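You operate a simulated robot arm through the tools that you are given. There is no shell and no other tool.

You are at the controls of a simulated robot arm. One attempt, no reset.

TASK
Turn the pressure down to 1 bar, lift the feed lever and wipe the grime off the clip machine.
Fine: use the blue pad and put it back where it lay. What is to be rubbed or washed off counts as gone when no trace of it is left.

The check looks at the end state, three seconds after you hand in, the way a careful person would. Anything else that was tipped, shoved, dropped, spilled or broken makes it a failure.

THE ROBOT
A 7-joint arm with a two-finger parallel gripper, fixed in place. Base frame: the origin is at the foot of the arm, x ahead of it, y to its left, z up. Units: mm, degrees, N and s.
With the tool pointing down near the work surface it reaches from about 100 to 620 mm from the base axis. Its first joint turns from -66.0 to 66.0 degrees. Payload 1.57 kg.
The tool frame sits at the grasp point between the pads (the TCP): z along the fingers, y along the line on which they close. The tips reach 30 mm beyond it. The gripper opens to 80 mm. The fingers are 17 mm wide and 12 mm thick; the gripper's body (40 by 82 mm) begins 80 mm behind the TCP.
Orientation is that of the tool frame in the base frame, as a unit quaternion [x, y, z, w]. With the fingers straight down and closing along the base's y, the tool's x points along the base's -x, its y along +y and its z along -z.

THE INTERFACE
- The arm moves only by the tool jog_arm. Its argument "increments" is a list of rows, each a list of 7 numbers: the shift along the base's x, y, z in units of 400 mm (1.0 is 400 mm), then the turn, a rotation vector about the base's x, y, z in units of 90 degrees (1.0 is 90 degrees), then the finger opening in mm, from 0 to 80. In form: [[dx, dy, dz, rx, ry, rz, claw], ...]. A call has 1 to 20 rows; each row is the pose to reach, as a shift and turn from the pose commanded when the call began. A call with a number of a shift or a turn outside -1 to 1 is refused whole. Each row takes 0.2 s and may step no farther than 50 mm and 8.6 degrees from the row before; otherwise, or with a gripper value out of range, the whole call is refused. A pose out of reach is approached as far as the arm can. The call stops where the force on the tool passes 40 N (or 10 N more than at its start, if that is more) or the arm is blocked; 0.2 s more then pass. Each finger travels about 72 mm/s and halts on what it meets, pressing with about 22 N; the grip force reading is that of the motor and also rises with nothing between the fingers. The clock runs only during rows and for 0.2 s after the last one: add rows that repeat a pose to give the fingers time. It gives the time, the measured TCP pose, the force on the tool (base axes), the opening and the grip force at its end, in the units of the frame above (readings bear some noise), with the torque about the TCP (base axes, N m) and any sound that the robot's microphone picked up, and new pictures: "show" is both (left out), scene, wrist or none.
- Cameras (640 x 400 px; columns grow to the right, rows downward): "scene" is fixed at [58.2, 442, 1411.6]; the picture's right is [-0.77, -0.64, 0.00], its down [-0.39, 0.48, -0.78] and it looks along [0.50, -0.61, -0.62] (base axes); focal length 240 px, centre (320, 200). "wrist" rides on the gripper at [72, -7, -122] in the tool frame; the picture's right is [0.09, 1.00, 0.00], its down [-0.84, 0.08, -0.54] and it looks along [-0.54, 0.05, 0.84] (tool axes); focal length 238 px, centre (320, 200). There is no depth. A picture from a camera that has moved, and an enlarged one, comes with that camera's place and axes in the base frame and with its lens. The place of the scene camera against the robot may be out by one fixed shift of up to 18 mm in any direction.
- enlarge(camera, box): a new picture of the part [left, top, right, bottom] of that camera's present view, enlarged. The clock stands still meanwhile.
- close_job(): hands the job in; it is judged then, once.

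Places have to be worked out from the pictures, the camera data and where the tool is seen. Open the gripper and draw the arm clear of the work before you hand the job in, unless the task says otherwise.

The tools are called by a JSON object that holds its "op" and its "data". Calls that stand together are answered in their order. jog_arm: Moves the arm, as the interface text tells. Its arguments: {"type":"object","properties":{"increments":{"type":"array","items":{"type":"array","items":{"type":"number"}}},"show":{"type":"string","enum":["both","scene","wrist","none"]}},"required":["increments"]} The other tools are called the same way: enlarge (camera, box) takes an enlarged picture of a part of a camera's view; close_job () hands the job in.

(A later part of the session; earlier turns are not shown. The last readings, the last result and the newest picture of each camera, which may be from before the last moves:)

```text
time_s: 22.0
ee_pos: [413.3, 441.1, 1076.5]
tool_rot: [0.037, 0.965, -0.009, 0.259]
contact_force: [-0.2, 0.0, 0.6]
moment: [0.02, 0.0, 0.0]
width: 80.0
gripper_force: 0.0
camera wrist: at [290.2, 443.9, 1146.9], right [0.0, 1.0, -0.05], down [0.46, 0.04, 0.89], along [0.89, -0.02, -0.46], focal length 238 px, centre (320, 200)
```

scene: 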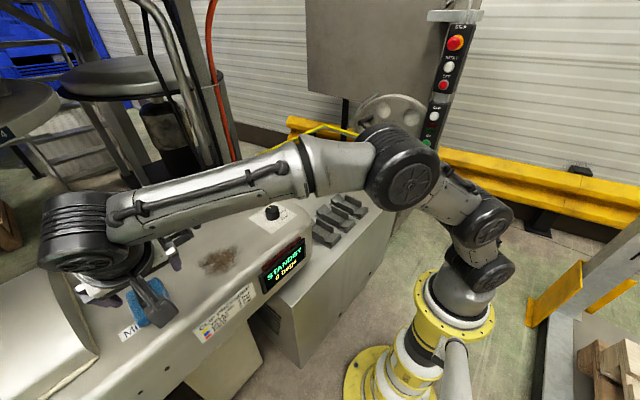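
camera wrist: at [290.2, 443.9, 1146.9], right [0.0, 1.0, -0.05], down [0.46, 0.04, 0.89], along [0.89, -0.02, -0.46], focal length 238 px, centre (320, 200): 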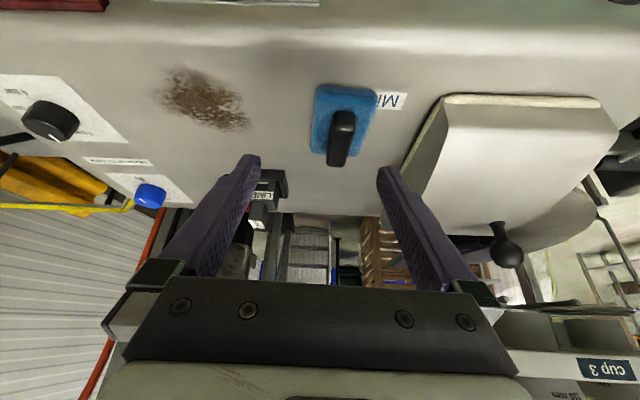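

The tilt was reached and the pose was followed. This lower angle is good for measuring pad and handle heights, so I'll enlarge.

{"op": "enlarge", "data": {"camera": "wrist", "box": [290, 70, 420, 180]}}

{"op": "enlarge", "data": {"camera": "wrist", "box": [140, 40, 270, 150]}}

```text
3.64 times, centred on (355, 125) of wrist
camera zoom: at [290.2, 443.9, 1146.9], right [0.0, 1.0, -0.05], down [0.46, 0.04, 0.89], along [0.89, -0.02, -0.46], focal length 867 px, centre (193, 473)
```

zoom: 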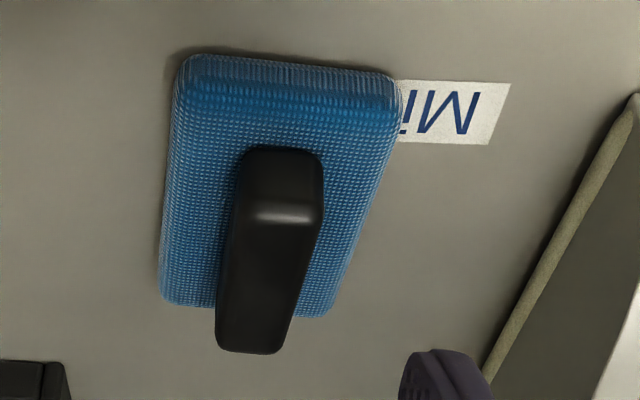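

```text
3.64 times, centred on (205, 95) of wrist
camera zoom: at [290.2, 443.9, 1146.9], right [0.0, 1.0, -0.05], down [0.46, 0.04, 0.89], along [0.89, -0.02, -0.46], focal length 867 px, centre (738, 582)
```

zoom: 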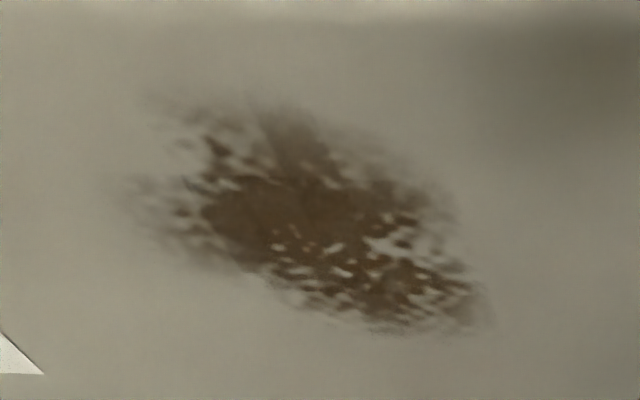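

The handle top is at about 968, the pad top at about 950, and the handle centre near (502, 459.5). I'll move to a hover point along the tilted approach line with the fingers at 50 mm and check that it is reached.

{"op": "jog_arm", "data": {"increments": [[0.04, 0.02, -0.036, 0, 0, 0, 54], [0.08, 0.04, -0.072, 0, 0, 0, 54], [0.1165, 0.055, -0.1063, 0, 0, 0, 54], [0.1165, 0.055, -0.1063, 0, 0, 0, 54]], "show": "both"}}

```text
time_s: 23.0
ee_pos: [460.4, 461.1, 1032.7]
tool_rot: [0.037, 0.965, -0.01, 0.259]
contact_force: [0.6, 1.2, 1.0]
moment: [0.01, 0.01, 0.0]
width: 53.8
gripper_force: 0.0
camera wrist: at [337.3, 465.0, 1104.4], right [0.0, 1.0, -0.05], down [0.46, 0.04, 0.89], along [0.89, -0.02, -0.46], focal length 238 px, centre (320, 200)
```

scene: 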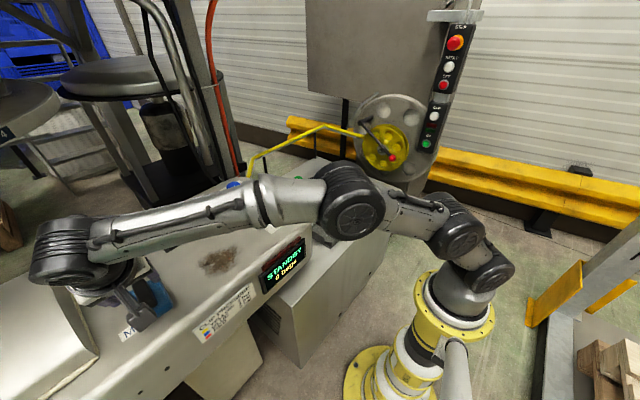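
wrist: 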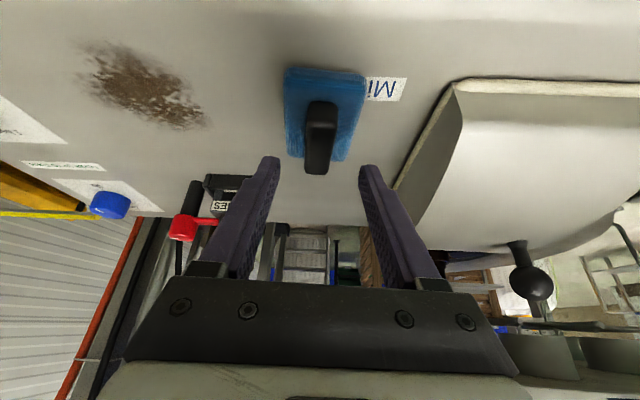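

The hover was reached, and the handle looks centred between the fingers. I'll enlarge to verify alignment.

{"op": "enlarge", "data": {"camera": "wrist", "box": [250, 50, 400, 200]}}

```text
2.67 times, centred on (325, 125) of wrist
camera zoom: at [337.3, 465.0, 1104.4], right [0.0, 1.0, -0.05], down [0.46, 0.04, 0.89], along [0.89, -0.02, -0.46], focal length 636 px, centre (307, 400)
```

zoom: 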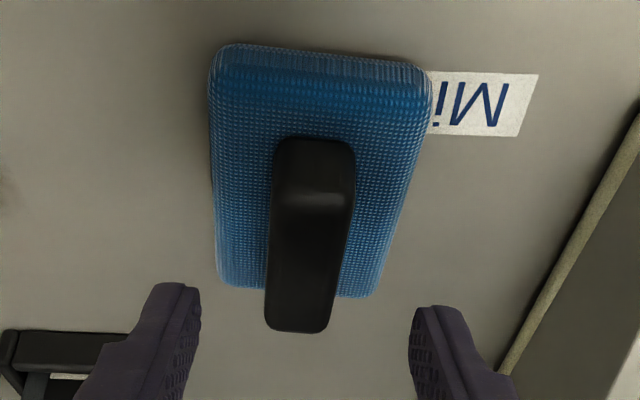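

Alignment is good (handle centre line y≈459 at x=500). I'll advance along the approach line, still open.

{"op": "jog_arm", "data": {"increments": [[0.0374, -0.0029, -0.065, 0, 0, 0, 50], [0.0623, -0.0048, -0.1083, 0, 0, 0, 50], [0.0723, -0.0056, -0.1256, 0, 0, 0, 50], [0.0723, -0.0056, -0.1256, 0, 0, 0, 50]], "show": "both"}}

{"op": "enlarge", "data": {"camera": "wrist", "box": [240, 80, 400, 220]}}

{"op": "enlarge", "data": {"camera": "scene", "box": [80, 230, 200, 350]}}

```text
time_s: 24.0
ee_pos: [490.5, 458.5, 985.7]
tool_rot: [0.038, 0.965, -0.011, 0.259]
contact_force: [0.5, 0.4, -0.3]
moment: [0.02, 0.02, 0.0]
width: 50.0
gripper_force: 0.1
camera wrist: at [366.7, 463.1, 1055.0], right [0.0, 1.0, -0.05], down [0.46, 0.04, 0.89], along [0.89, -0.02, -0.46], focal length 238 px, centre (320, 200)
```

scene: 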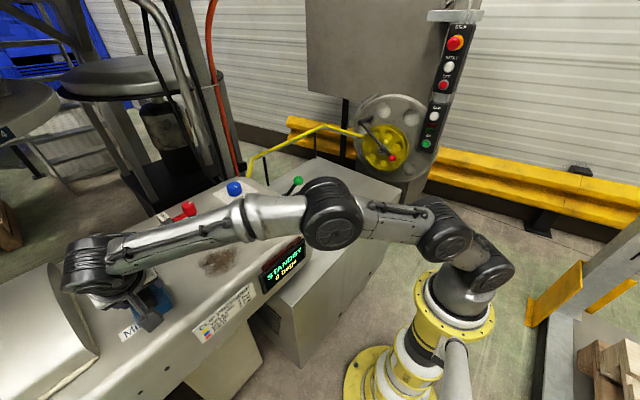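
wrist: 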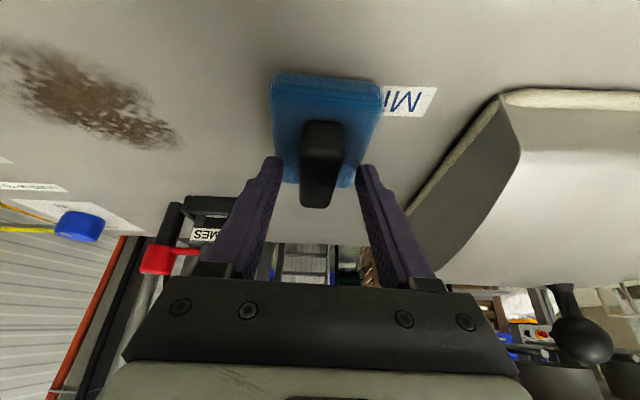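

```text
2.86 times, centred on (320, 150) of wrist
camera zoom: at [366.7, 463.1, 1055.0], right [0.0, 1.0, -0.05], down [0.46, 0.04, 0.89], along [0.89, -0.02, -0.46], focal length 681 px, centre (320, 343)
```

zoom: 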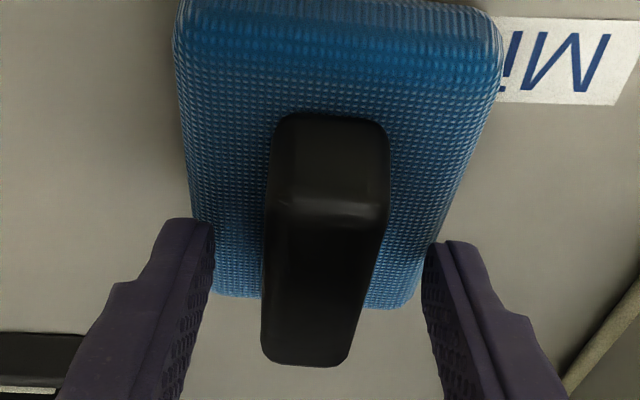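

```text
3.33 times, centred on (140, 290) of scene
camera zoom: at [58.2, 442.0, 1411.6], right [-0.77, -0.64, 0.0], down [-0.39, 0.48, -0.78], along [0.5, -0.61, -0.62], focal length 799 px, centre (920, -100)
```

zoom: 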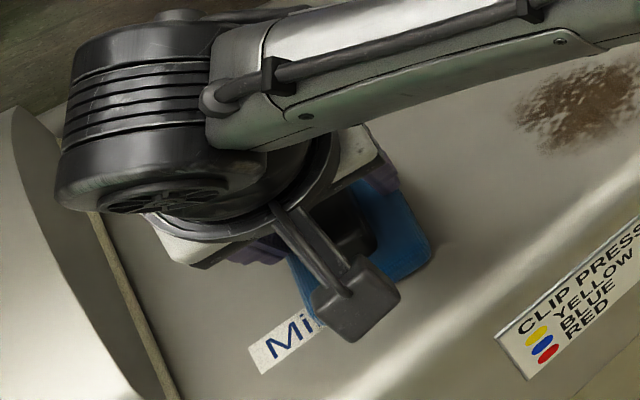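

The fingertips straddle the handle with no contact force. I'll go 4 mm deeper along the approach and close.

{"op": "jog_arm", "data": {"increments": [[0.005, -0.0004, -0.0088, 0, 0, 0, 50], [0.005, -0.0004, -0.0088, 0, 0, 0, 30], [0.005, -0.0004, -0.0088, 0, 0, 0, 10], [0.005, -0.0004, -0.0088, 0, 0, 0, 10], [0.005, -0.0004, -0.0088, 0, 0, 0, 10]], "show": "both"}}

{"op": "enlarge", "data": {"camera": "wrist", "box": [240, 80, 400, 220]}}

```text
time_s: 25.2
ee_pos: [493.1, 460.6, 981.8]
tool_rot: [0.036, 0.965, -0.009, 0.26]
contact_force: [2.4, 1.5, 6.8]
moment: [-0.05, -0.13, 0.0]
width: 22.8
gripper_force: 21.9
camera wrist: at [368.6, 463.2, 1052.5], right [0.0, 1.0, -0.04], down [0.46, 0.04, 0.89], along [0.89, -0.02, -0.46], focal length 238 px, centre (320, 200)
```

scene: 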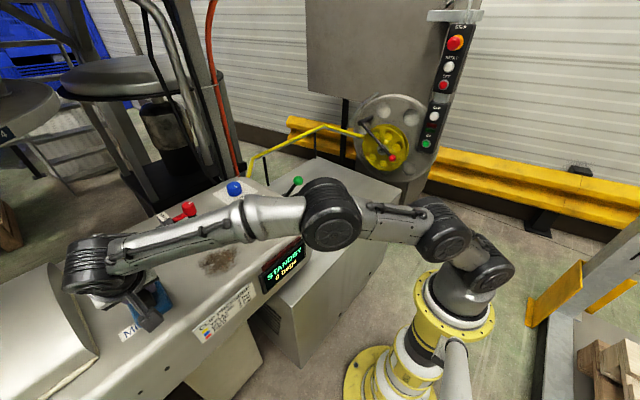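
wrist: 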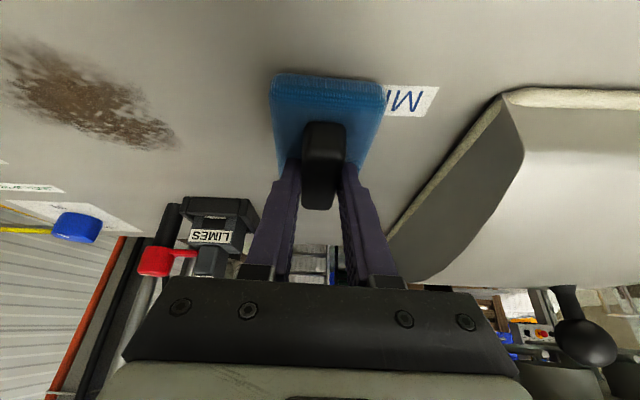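

```text
2.86 times, centred on (320, 150) of wrist
camera zoom: at [368.6, 463.2, 1052.5], right [0.0, 1.0, -0.04], down [0.46, 0.04, 0.89], along [0.89, -0.02, -0.46], focal length 681 px, centre (320, 343)
```

zoom: 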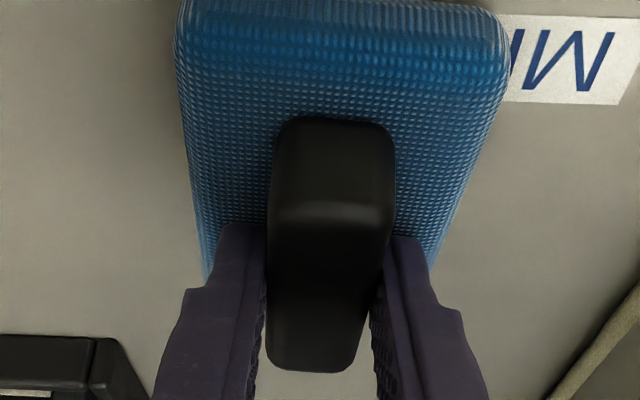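

The handle is held at 22.8 mm, and the pad seems to have shifted only a millimetre or so. I'll lift 20 mm, carry it toward the grime and set it down beside the patch to read the contact force.

{"op": "jog_arm", "data": {"increments": [[0, 0, 0.025, 0, 0, 0, 10], [0, 0, 0.05, 0, 0, 0, 10], [-0.02, -0.09, 0.05, 0, 0, 0, 10], [-0.04, -0.185, 0.05, 0, 0, 0, 10], [-0.04, -0.185, 0.02, 0, 0, 0, 10], [-0.04, -0.185, 0.005, 0, 0, 0, 10], [-0.04, -0.185, 0, 0, 0, 0, 10], [-0.04, -0.185, 0, 0, 0, 0, 10]], "show": "both"}}

```text
time_s: 27.0
ee_pos: [476.0, 386.7, 982.3]
tool_rot: [0.037, 0.965, -0.009, 0.259]
contact_force: [-2.1, 2.4, 15.2]
moment: [0.02, -0.01, 0.04]
width: 23.1
gripper_force: 21.6
camera wrist: at [352.8, 389.8, 1052.4], right [0.0, 1.0, -0.05], down [0.46, 0.04, 0.89], along [0.89, -0.02, -0.46], focal length 238 px, centre (320, 200)
```

scene: 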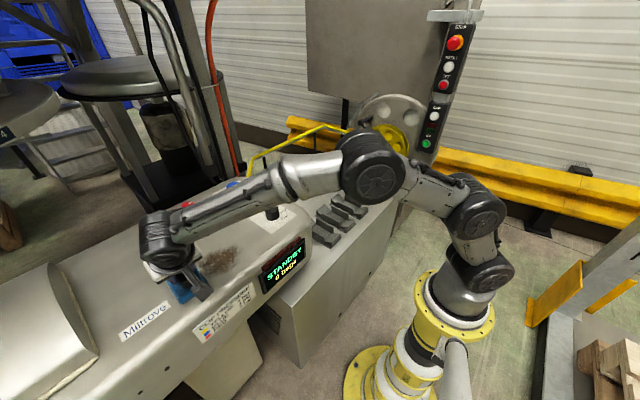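
wrist: 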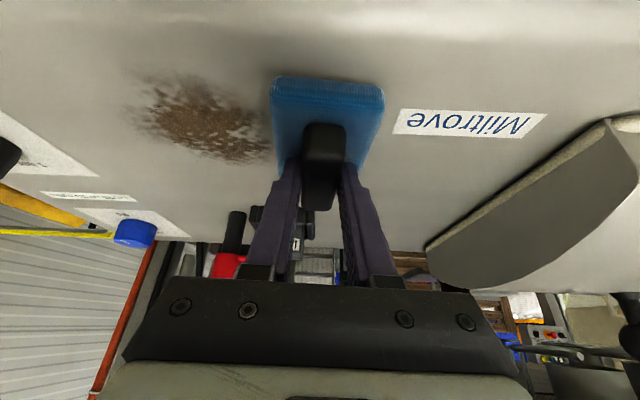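

The pad rests with about 15 N, good for rubbing. I'll sweep across the grime toward -y and back.

{"op": "jog_arm", "data": {"increments": [[0, -0.05, 0, 0, 0, 0, 10], [0, -0.1, 0, 0, 0, 0, 10], [0, -0.15, 0, 0, 0, 0, 10], [0, -0.2, 0, 0, 0, 0, 10], [0, -0.25, 0, 0, 0, 0, 10], [0, -0.3, 0, 0, 0, 0, 10], [0, -0.35, 0, 0, 0, 0, 10], [0, -0.38, 0, 0, 0, 0, 10]], "show": "both"}}

```text
time_s: 28.8
ee_pos: [477.9, 234.6, 982.2]
tool_rot: [0.036, 0.965, -0.01, 0.26]
contact_force: [-0.3, 5.6, 13.6]
moment: [0.05, 0.04, -0.02]
width: 23.3
gripper_force: 22.0
camera wrist: at [353.7, 237.2, 1052.3], right [0.0, 1.0, -0.04], down [0.46, 0.04, 0.89], along [0.89, -0.02, -0.46], focal length 238 px, centre (320, 200)
```

scene: 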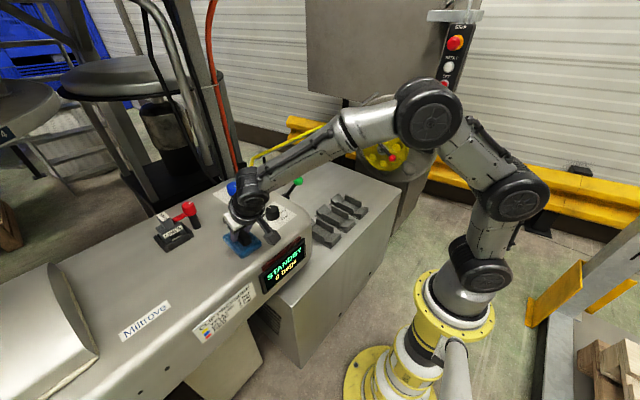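
wrist: 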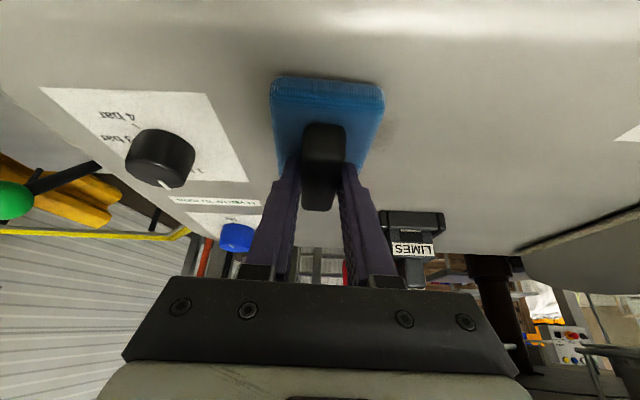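

One pass removed nearly everything visible. I'll enlarge to look for residue.

{"op": "enlarge", "data": {"camera": "wrist", "box": [370, 30, 530, 200]}}

{"op": "enlarge", "data": {"camera": "scene", "box": [160, 210, 280, 310]}}

```text
2.35 times, centred on (450, 115) of wrist
camera zoom: at [353.7, 237.2, 1052.3], right [0.0, 1.0, -0.04], down [0.46, 0.04, 0.89], along [0.89, -0.02, -0.46], focal length 561 px, centre (14, 400)
```

zoom: 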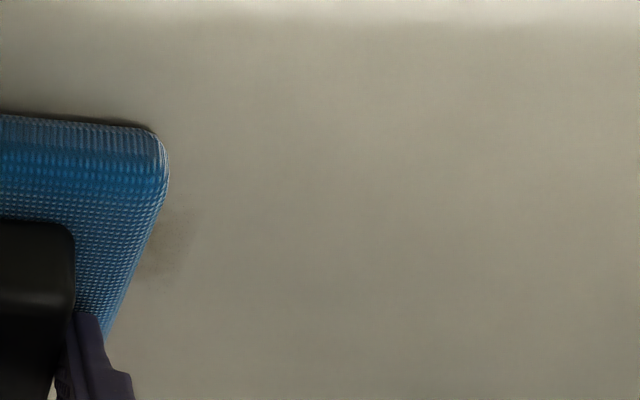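

```text
4.00 times, centred on (220, 260) of scene
camera zoom: at [58.0, 442.1, 1411.6], right [-0.77, -0.64, 0.0], down [-0.39, 0.48, -0.78], along [0.5, -0.61, -0.62], focal length 958 px, centre (720, -40)
```

zoom: 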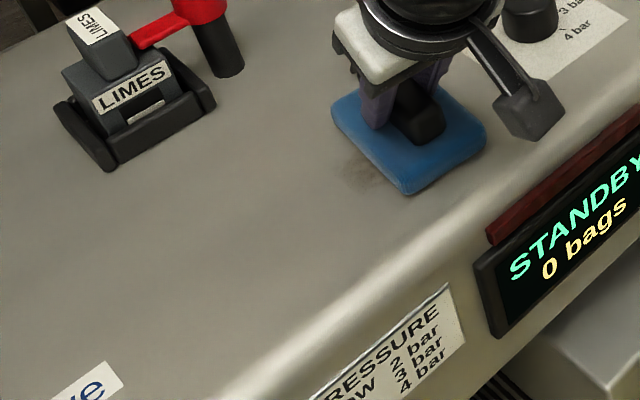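

A faint brown residue remains by the pad's right edge. I'll wipe back through, shift the lane 12 mm in x, and pass again.

{"op": "jog_arm", "data": {"increments": [[0, 0.05, 0, 0, 0, 0, 10], [0, 0.1, 0, 0, 0, 0, 10], [0, 0.15, 0, 0, 0, 0, 10], [0, 0.05, 0, 0, 0, 0, 10], [0, -0.02, 0, 0, 0, 0, 10], [0, 0.05, 0, 0, 0, 0, 10], [0, 0.1, 0, 0, 0, 0, 10], [0, 0.15, 0, 0, 0, 0, 10], [0, 0.2, 0, 0, 0, 0, 10], [0, 0.25, 0, 0, 0, 0, 10], [0, 0.3, 0, 0, 0, 0, 10], [0, 0.36, 0, 0, 0, 0, 10], [-0.03, 0.36, 0, 0, 0, 0, 10], [-0.03, 0.3, 0, 0, 0, 0, 10], [-0.03, 0.24, 0, 0, 0, 0, 10], [-0.03, 0.18, 0, 0, 0, 0, 10], [-0.03, 0.12, 0, 0, 0, 0, 10], [-0.03, 0.06, 0, 0, 0, 0, 10], [-0.03, 0, 0, 0, 0, 0, 10], [-0.03, -0.02, 0, 0, 0, 0, 10]], "show": "both"}}

```text
time_s: 33.0
ee_pos: [464.8, 226.4, 981.1]
tool_rot: [0.037, 0.965, -0.008, 0.259]
contact_force: [0.6, 7.6, 15.4]
moment: [0.05, -0.07, 0.0]
width: 23.1
gripper_force: 21.7
camera wrist: at [341.0, 229.7, 1051.9], right [0.0, 1.0, -0.04], down [0.45, 0.04, 0.89], along [0.89, -0.02, -0.45], focal length 238 px, centre (320, 200)
```

scene: 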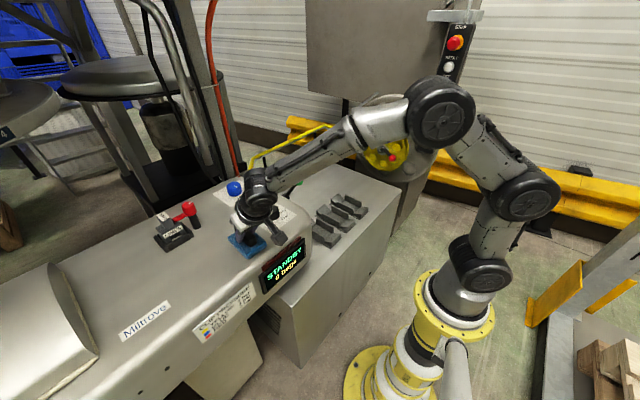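
wrist: 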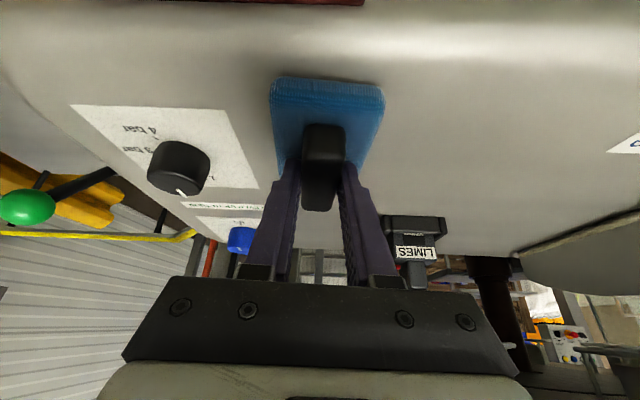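

This lane looks clean. I'll make another pass on the far side (x +24 mm), overlapping the rear part of the patch, then inspect.

{"op": "jog_arm", "data": {"increments": [[0.03, 0.02, 0, 0, 0, 0, 10], [0.065, 0.03, 0, 0, 0, 0, 10], [0.065, 0.08, 0, 0, 0, 0, 10], [0.065, 0.13, 0, 0, 0, 0, 10], [0.065, 0.18, 0, 0, 0, 0, 10], [0.065, 0.23, 0, 0, 0, 0, 10], [0.065, 0.28, 0, 0, 0, 0, 10], [0.065, 0.33, 0, 0, 0, 0, 10], [0.065, 0.38, 0, 0, 0, 0, 10], [0.03, 0.38, 0, 0, 0, 0, 10], [0.03, 0.38, 0, 0, 0, 0, 10]], "show": "both"}}

{"op": "enlarge", "data": {"camera": "wrist", "box": [100, 20, 300, 200]}}

{"op": "enlarge", "data": {"camera": "scene", "box": [160, 210, 280, 310]}}

```text
time_s: 35.4
ee_pos: [475.8, 378.1, 981.7]
tool_rot: [0.036, 0.965, -0.008, 0.26]
contact_force: [5.8, 4.3, 13.2]
moment: [-0.03, -0.07, 0.01]
width: 23.1
gripper_force: 22.3
camera wrist: at [352.3, 381.2, 1052.0], right [0.0, 1.0, -0.04], down [0.46, 0.04, 0.89], along [0.89, -0.02, -0.45], focal length 238 px, centre (320, 200)
```

scene: 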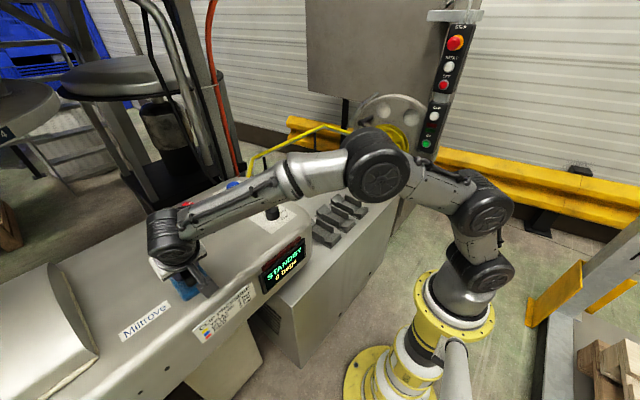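
wrist: 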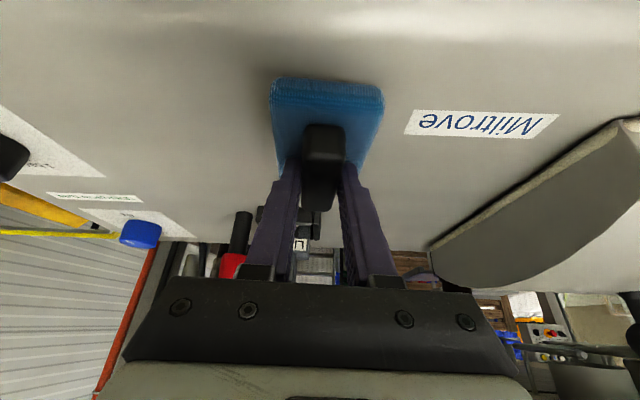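

```text
2.22 times, centred on (200, 110) of wrist
camera zoom: at [352.3, 381.2, 1052.0], right [0.0, 1.0, -0.04], down [0.46, 0.04, 0.89], along [0.89, -0.02, -0.45], focal length 530 px, centre (587, 400)
```

zoom: 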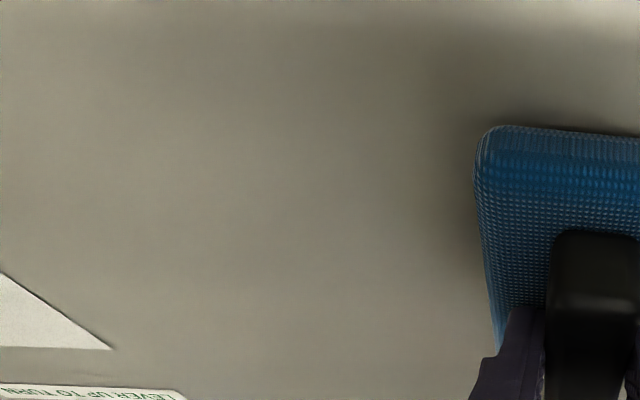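

```text
4.00 times, centred on (220, 260) of scene
camera zoom: at [58.1, 442.0, 1411.6], right [-0.77, -0.64, 0.0], down [-0.39, 0.48, -0.78], along [0.5, -0.61, -0.62], focal length 958 px, centre (720, -40)
```

zoom: 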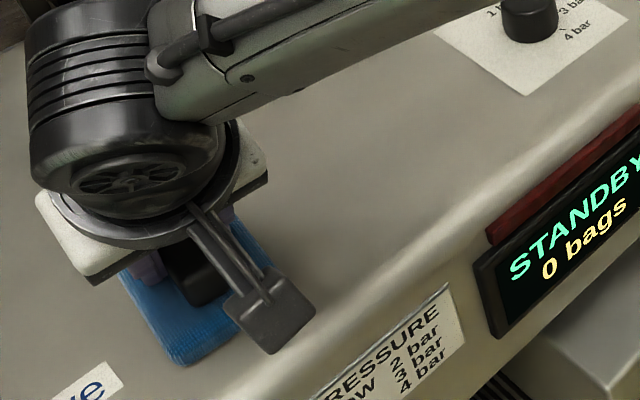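

The area looks clean in both views. For safety I'll make one more overlapping loop before returning the pad.

{"op": "jog_arm", "data": {"increments": [[-0.02, 0, 0, 0, 0, 0, 10], [-0.02, -0.055, 0, 0, 0, 0, 10], [-0.02, -0.11, 0, 0, 0, 0, 10], [-0.02, -0.165, 0, 0, 0, 0, 10], [-0.02, -0.22, 0, 0, 0, 0, 10], [-0.02, -0.275, 0, 0, 0, 0, 10], [-0.02, -0.33, 0, 0, 0, 0, 10], [0.02, -0.34, 0, 0, 0, 0, 10], [0.025, -0.3, 0, 0, 0, 0, 10], [0.025, -0.25, 0, 0, 0, 0, 10], [0.025, -0.2, 0, 0, 0, 0, 10], [0.025, -0.15, 0, 0, 0, 0, 10], [0.025, -0.1, 0, 0, 0, 0, 10], [0.025, -0.05, 0, 0, 0, 0, 10], [0.025, 0, 0, 0, 0, 0, 10], [0, 0, 0, 0, 0, 0, 10], [0, 0, 0.03, 0, 0, 0, 10], [0, 0, 0.06, 0, 0, 0, 10]], "show": "both"}}

{"op": "enlarge", "data": {"camera": "wrist", "box": [250, 60, 390, 200]}}

{"op": "enlarge", "data": {"camera": "wrist", "box": [80, 20, 280, 200]}}

```text
time_s: 39.2
ee_pos: [474.2, 378.5, 1001.4]
tool_rot: [0.036, 0.966, -0.01, 0.257]
contact_force: [0.1, -0.9, -0.7]
moment: [0.0, 0.03, 0.02]
width: 23.3
gripper_force: 21.9
camera wrist: at [351.8, 382.3, 1072.8], right [0.0, 1.0, -0.05], down [0.46, 0.04, 0.89], along [0.89, -0.02, -0.46], focal length 238 px, centre (320, 200)
```

scene: 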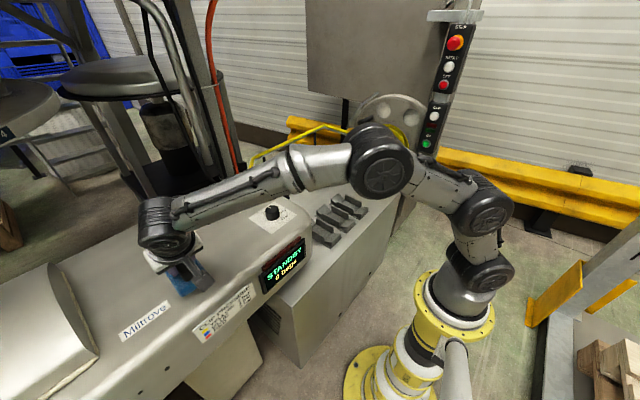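
wrist: 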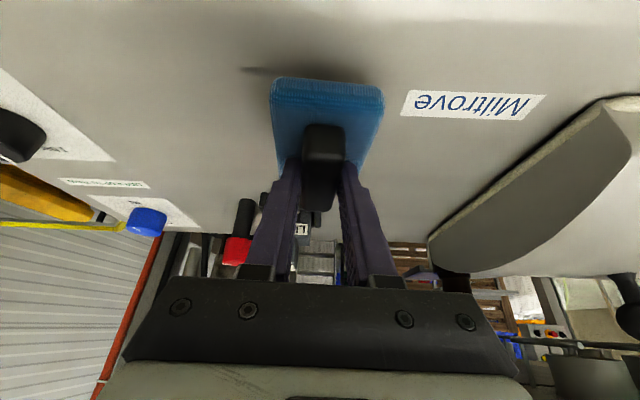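

```text
2.86 times, centred on (320, 130) of wrist
camera zoom: at [351.8, 382.3, 1072.8], right [0.0, 1.0, -0.05], down [0.46, 0.04, 0.89], along [0.89, -0.02, -0.46], focal length 681 px, centre (320, 400)
```

zoom: 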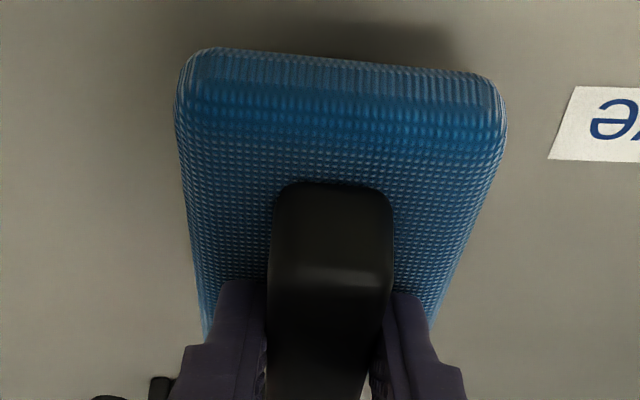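

```text
2.22 times, centred on (180, 110) of wrist
camera zoom: at [351.8, 382.3, 1072.8], right [0.0, 1.0, -0.05], down [0.46, 0.04, 0.89], along [0.89, -0.02, -0.46], focal length 530 px, centre (631, 400)
```

zoom: 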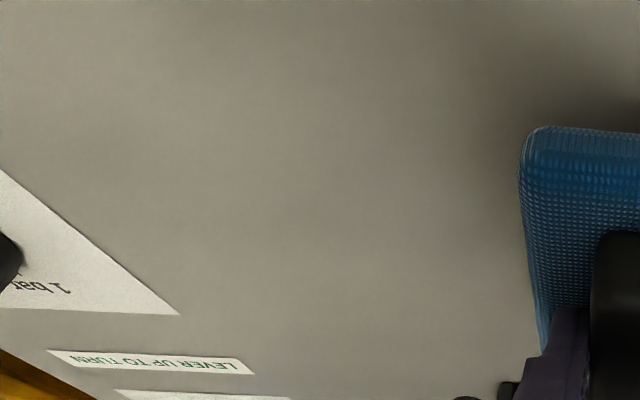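

The surface is clean and the pad has not slipped in the grip. I'll carry it back to its original spot (1 mm less in y to undo the grip shift), set it down and release.

{"op": "jog_arm", "data": {"increments": [[0.02, 0.1, 0, 0, 0, 0, 10], [0.04, 0.2025, 0, 0, 0, 0, 10], [0.04, 0.2025, 0, 0, 0, 0, 10], [0.04, 0.2025, -0.03, 0, 0, 0, 10], [0.04, 0.2025, -0.05, 0, 0, 0, 10], [0.04, 0.2025, -0.059, 0, 0, 0, 10], [0.04, 0.2025, -0.059, 0, 0, 0, 10]], "show": "both"}}

{"op": "enlarge", "data": {"camera": "wrist", "box": [240, 80, 400, 220]}}

```text
time_s: 40.8
ee_pos: [492.8, 457.6, 982.6]
tool_rot: [0.037, 0.965, -0.01, 0.259]
contact_force: [-0.5, -1.4, 2.6]
moment: [-0.07, 0.01, -0.01]
width: 23.2
gripper_force: 22.2
camera wrist: at [368.9, 460.7, 1052.4], right [0.0, 1.0, -0.05], down [0.46, 0.04, 0.89], along [0.89, -0.02, -0.46], focal length 238 px, centre (320, 200)
```

scene: 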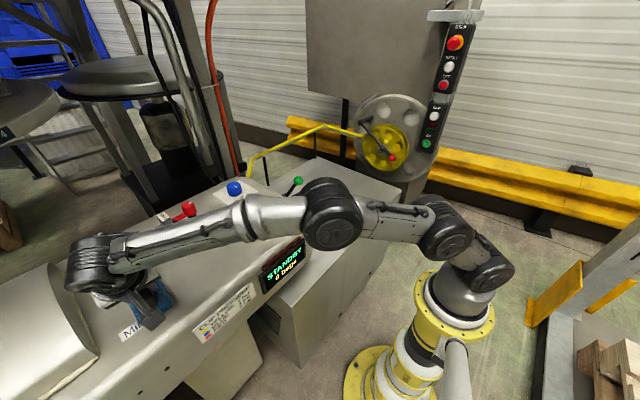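
wrist: 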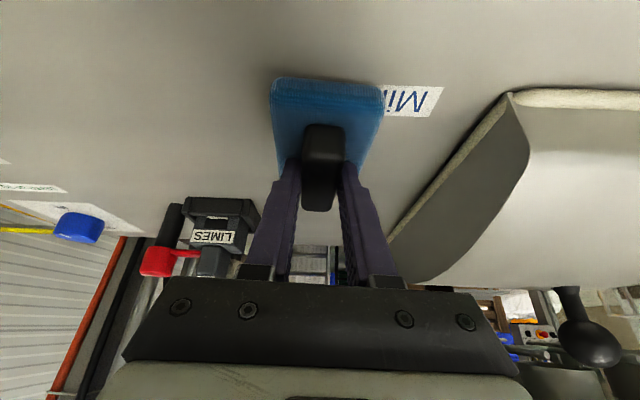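

```text
2.86 times, centred on (320, 150) of wrist
camera zoom: at [368.9, 460.7, 1052.4], right [0.0, 1.0, -0.05], down [0.46, 0.04, 0.89], along [0.89, -0.02, -0.46], focal length 681 px, centre (320, 343)
```

zoom: 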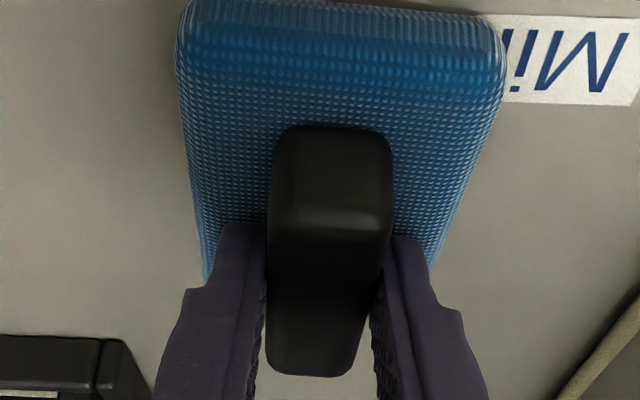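

Compared with the pre-grip view, slightly more of the label shows, so the pad is about 1–2 mm too far toward -y. I'll nudge it +1.3 mm in y, then open and retreat along the approach line.

{"op": "jog_arm", "data": {"increments": [[0, 0.0033, 0, 0, 0, 0, 10], [0, 0.0033, 0, 0, 0, 0, 10], [0, 0.0033, 0, 0, 0, 0, 30], [0, 0.0033, 0, 0, 0, 0, 46], [0, 0.0033, 0, 0, 0, 0, 52], [0, 0.0033, 0, 0, 0, 0, 52], [-0.0374, 0.0062, 0.065, 0, 0, 0, 52], [-0.0748, 0.0091, 0.13, 0, 0, 0, 52], [-0.0748, 0.0091, 0.13, 0, 0, 0, 52]], "show": "both"}}

{"op": "enlarge", "data": {"camera": "wrist", "box": [250, 50, 400, 200]}}

```text
time_s: 42.8
ee_pos: [460.1, 461.3, 1033.3]
tool_rot: [0.037, 0.965, -0.01, 0.258]
contact_force: [-0.2, 1.3, -1.0]
moment: [-0.01, -0.01, 0.03]
width: 51.9
gripper_force: 0.1
camera wrist: at [337.4, 464.6, 1103.1], right [0.0, 1.0, -0.05], down [0.46, 0.04, 0.89], along [0.89, -0.02, -0.46], focal length 238 px, centre (320, 200)
```

scene: 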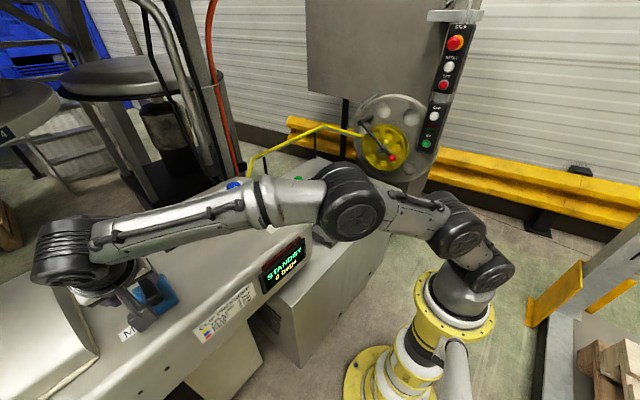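
wrist: 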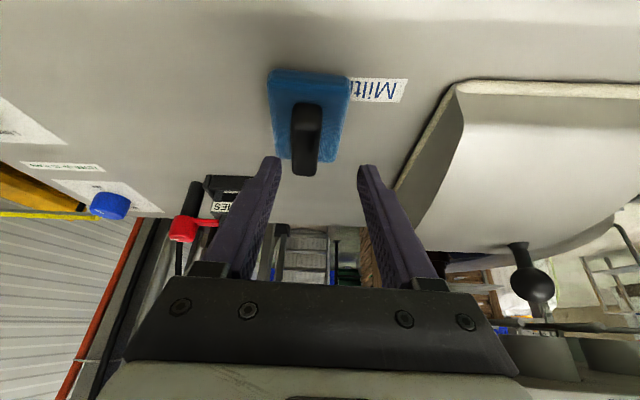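

```text
2.67 times, centred on (325, 125) of wrist
camera zoom: at [337.4, 464.6, 1103.1], right [0.0, 1.0, -0.05], down [0.46, 0.04, 0.89], along [0.89, -0.02, -0.46], focal length 636 px, centre (307, 400)
```

zoom: 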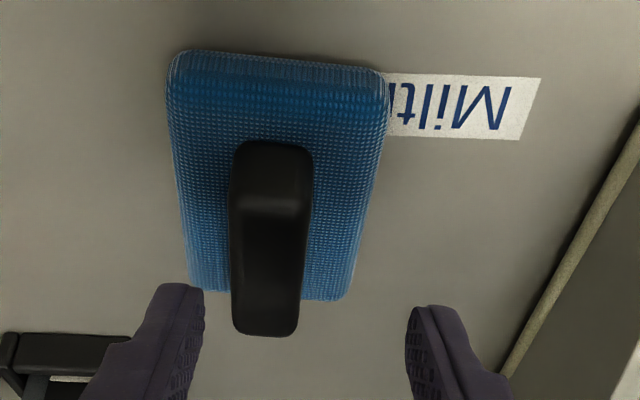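

On opening, one finger dragged the pad about 12–13 mm toward -y. Instead of regripping, I'll straddle the handle with a 40 mm opening, slightly higher so the tips clear the sponge, and push it back gently.

{"op": "jog_arm", "data": {"increments": [[0.0013, -0.0243, 0.0008, 0, 0, 0, 40], [0.0013, -0.0243, 0.0008, 0, 0, 0, 40], [0.037, -0.027, -0.061, 0, 0, 0, 40], [0.0623, -0.029, -0.1053, 0, 0, 0, 40], [0.0723, -0.0298, -0.1227, 0, 0, 0, 40], [0.0723, -0.0298, -0.1227, 0, 0, 0, 40]], "show": "wrist"}}

{"op": "enlarge", "data": {"camera": "wrist", "box": [240, 80, 400, 220]}}

```text
time_s: 44.2
ee_pos: [492.4, 450.9, 981.3]
tool_rot: [0.037, 0.965, -0.009, 0.259]
contact_force: [-0.8, -0.1, 1.2]
moment: [0.01, -0.05, 0.0]
width: 40.1
gripper_force: 0.1
camera wrist: at [368.4, 454.3, 1052.6], right [0.0, 1.0, -0.05], down [0.46, 0.04, 0.89], along [0.89, -0.02, -0.46], focal length 238 px, centre (320, 200)
```

wrist: 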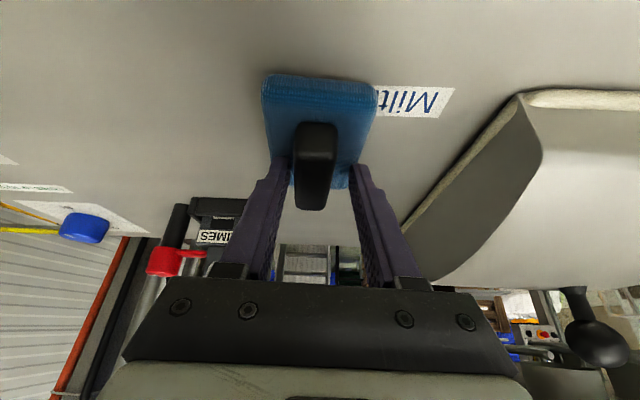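

```text
2.86 times, centred on (320, 150) of wrist
camera zoom: at [368.4, 454.3, 1052.6], right [0.0, 1.0, -0.05], down [0.46, 0.04, 0.89], along [0.89, -0.02, -0.46], focal length 681 px, centre (320, 343)
```

zoom: 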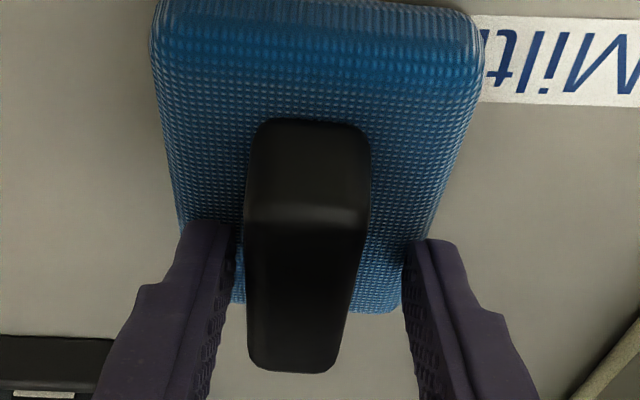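

The fingers straddle the handle with no contact, left finger close to it. I'll push gently in +y about 16.7 mm, back off, and retreat to the same hover pose to compare with the original view.

{"op": "jog_arm", "data": {"increments": [[0, 0.012, 0, 0, 0, 0, 40], [0, 0.022, 0, 0, 0, 0, 40], [0, 0.032, 0, 0, 0, 0, 40], [0, 0.0418, 0, 0, 0, 0, 40], [0, 0.0418, 0, 0, 0, 0, 40], [0, 0.032, 0, 0, 0, 0, 40], [0, 0.032, 0, 0, 0, 0, 40], [-0.036, 0.0315, 0.061, 0, 0, 0, 40], [-0.0723, 0.0298, 0.1227, 0, 0, 0, 54], [-0.0723, 0.0298, 0.1227, 0, 0, 0, 54]], "show": "both"}}

{"op": "enlarge", "data": {"camera": "wrist", "box": [250, 50, 400, 200]}}

```text
time_s: 46.4
ee_pos: [462.6, 461.4, 1031.7]
tool_rot: [0.037, 0.965, -0.01, 0.258]
contact_force: [-0.2, 0.5, -0.3]
moment: [-0.01, 0.01, 0.0]
width: 53.8
gripper_force: 0.1
camera wrist: at [339.1, 465.1, 1102.6], right [0.0, 1.0, -0.05], down [0.46, 0.04, 0.89], along [0.89, -0.02, -0.46], focal length 238 px, centre (320, 200)
```

scene: 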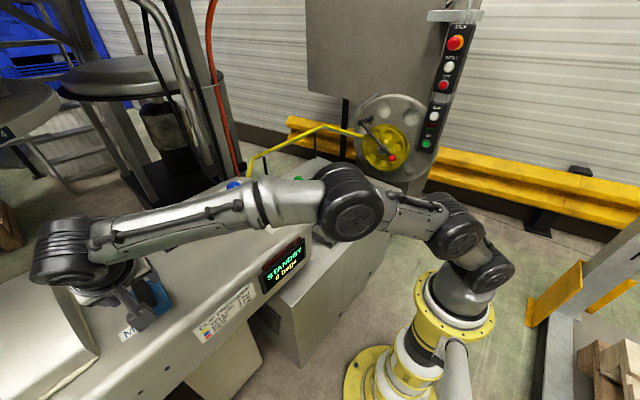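
wrist: 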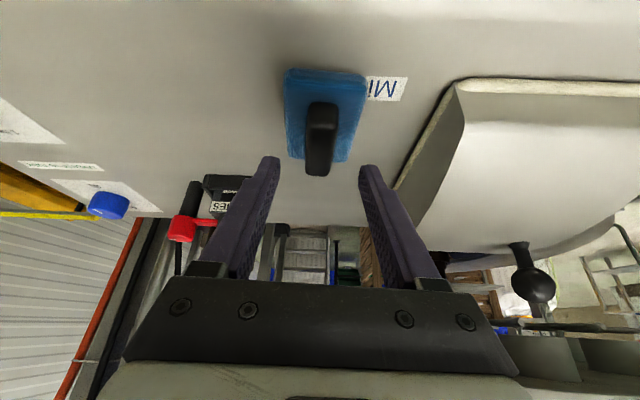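

```text
2.67 times, centred on (325, 125) of wrist
camera zoom: at [339.1, 465.1, 1102.6], right [0.0, 1.0, -0.05], down [0.46, 0.04, 0.89], along [0.89, -0.02, -0.46], focal length 636 px, centre (307, 400)
```

zoom: 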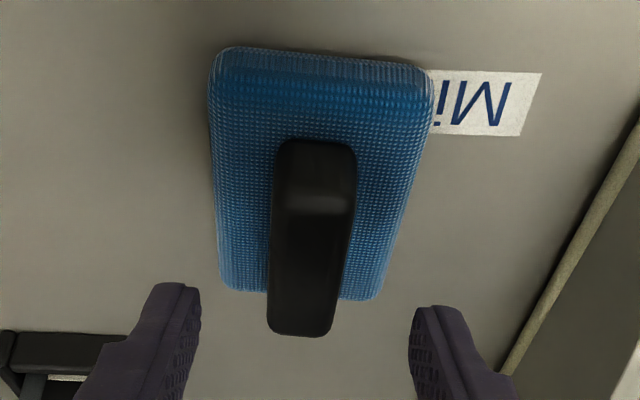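

The pad is back within about a millimetre of its original place and angle. I'll retreat up and back, untilt, and move over the wiped area for a last inspection.

{"op": "jog_arm", "data": {"increments": [[-0.06, -0.028, 0.055, 0, 0, 0, 60], [-0.119, -0.0555, 0.11, 0, 0, 0, 60], [-0.125, -0.11, 0.15, 0.0032, 0.0833, 0.012, 60], [-0.125, -0.18, 0.19, 0.0064, 0.1666, 0.0239, 60], [-0.125, -0.26, 0.215, 0.0096, 0.2499, 0.0359, 60], [-0.12, -0.35, 0.215, 0.0128, 0.3332, 0.0478, 60], [-0.11, -0.44, 0.215, 0.0128, 0.3332, 0.0478, 60], [-0.1, -0.53, 0.215, 0.0128, 0.3332, 0.0478, 60], [-0.1, -0.53, 0.215, 0.0128, 0.3332, 0.0478, 60]], "show": "both"}}

{"op": "enlarge", "data": {"camera": "wrist", "box": [240, 60, 440, 220]}}

{"op": "enlarge", "data": {"camera": "scene", "box": [100, 160, 340, 340]}}

```text
time_s: 48.4
ee_pos: [421.3, 250.0, 1118.9]
tool_rot: [0.0, 1.0, 0.0, 0.0]
contact_force: [0.2, -0.5, 0.1]
moment: [0.05, 0.0, 0.05]
width: 60.0
gripper_force: 0.0
camera wrist: at [350.1, 243.6, 1241.8], right [-0.09, 1.0, 0.0], down [0.84, 0.08, 0.54], along [0.54, 0.05, -0.84], focal length 238 px, centre (320, 200)
```

scene: 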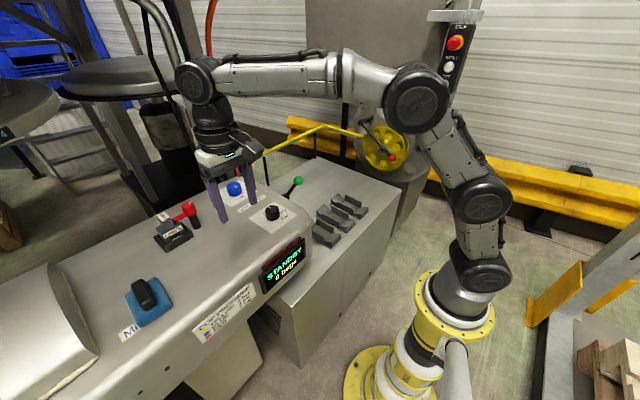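
wrist: 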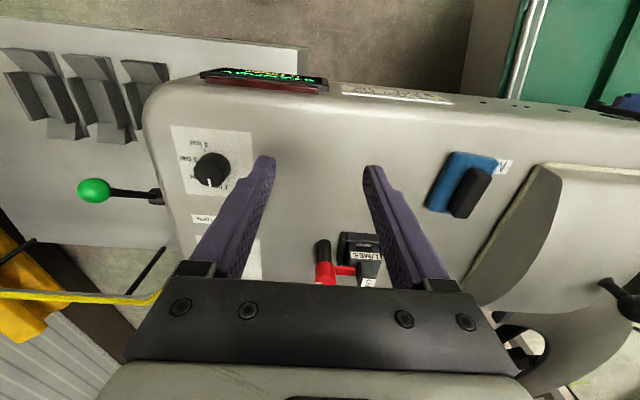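

```text
2.50 times, centred on (340, 140) of wrist
camera zoom: at [350.1, 243.6, 1241.8], right [-0.09, 1.0, 0.0], down [0.84, 0.08, 0.54], along [0.54, 0.05, -0.84], focal length 596 px, centre (270, 350)
```

zoom: 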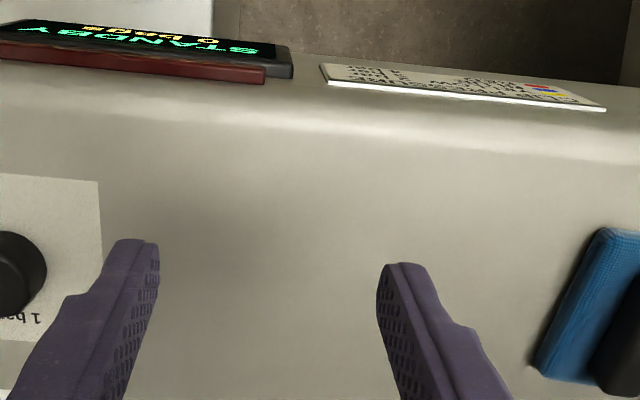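

```text
2.22 times, centred on (220, 250) of scene
camera zoom: at [58.2, 442.0, 1411.6], right [-0.77, -0.64, 0.0], down [-0.39, 0.48, -0.78], along [0.5, -0.61, -0.62], focal length 532 px, centre (542, 89)
```

zoom: 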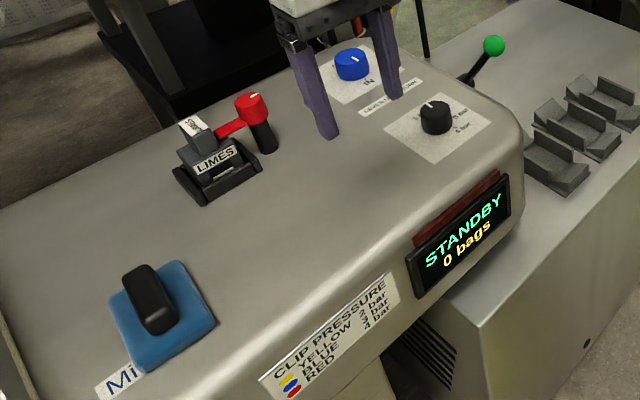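

The lever is still up, the knob is at 1 bar and the pad is back. I'll take final enlarged looks at the wiped area, dial and pad.

{"op": "enlarge", "data": {"camera": "scene", "box": [170, 220, 270, 300]}}

{"op": "enlarge", "data": {"camera": "wrist", "box": [160, 110, 270, 220]}}

{"op": "enlarge", "data": {"camera": "scene", "box": [110, 260, 190, 350]}}

{"op": "enlarge", "data": {"camera": "wrist", "box": [260, 90, 380, 200]}}

```text
5.00 times, centred on (220, 260) of scene
camera zoom: at [58.2, 442.0, 1411.6], right [-0.77, -0.64, 0.0], down [-0.39, 0.48, -0.78], along [0.5, -0.61, -0.62], focal length 1198 px, centre (820, -100)
```

zoom: 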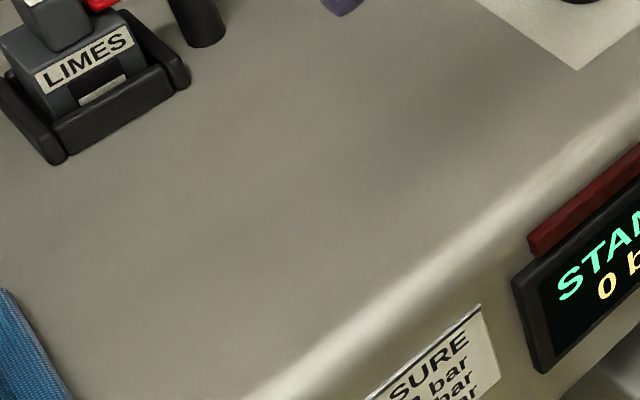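

```text
3.64 times, centred on (215, 165) of wrist
camera zoom: at [350.1, 243.6, 1241.8], right [-0.09, 1.0, 0.0], down [0.84, 0.08, 0.54], along [0.54, 0.05, -0.84], focal length 867 px, centre (702, 327)
```

zoom: 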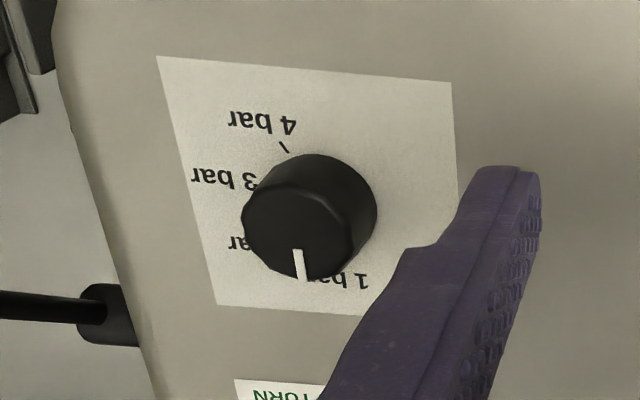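

```text
4.44 times, centred on (150, 305) of scene
camera zoom: at [58.2, 442.0, 1411.6], right [-0.77, -0.64, 0.0], down [-0.39, 0.48, -0.78], along [0.5, -0.61, -0.62], focal length 1065 px, centre (1076, -267)
```

zoom: 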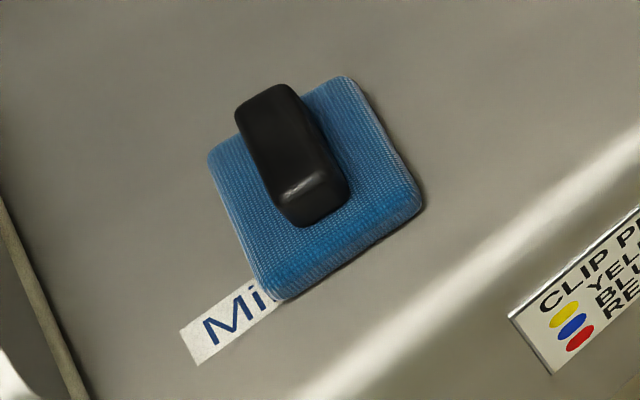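

```text
3.64 times, centred on (320, 145) of wrist
camera zoom: at [350.1, 243.6, 1241.8], right [-0.09, 1.0, 0.0], down [0.84, 0.08, 0.54], along [0.54, 0.05, -0.84], focal length 867 px, centre (320, 400)
```

zoom: 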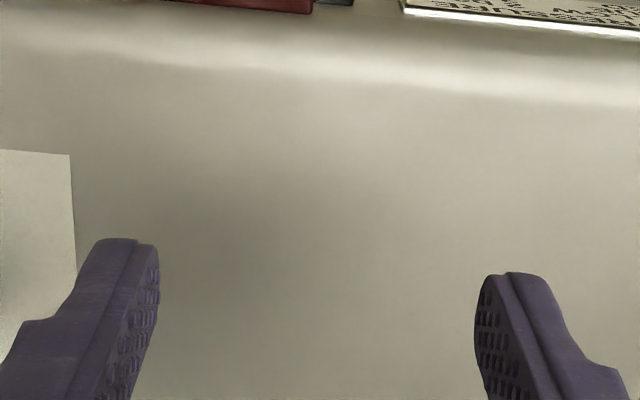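

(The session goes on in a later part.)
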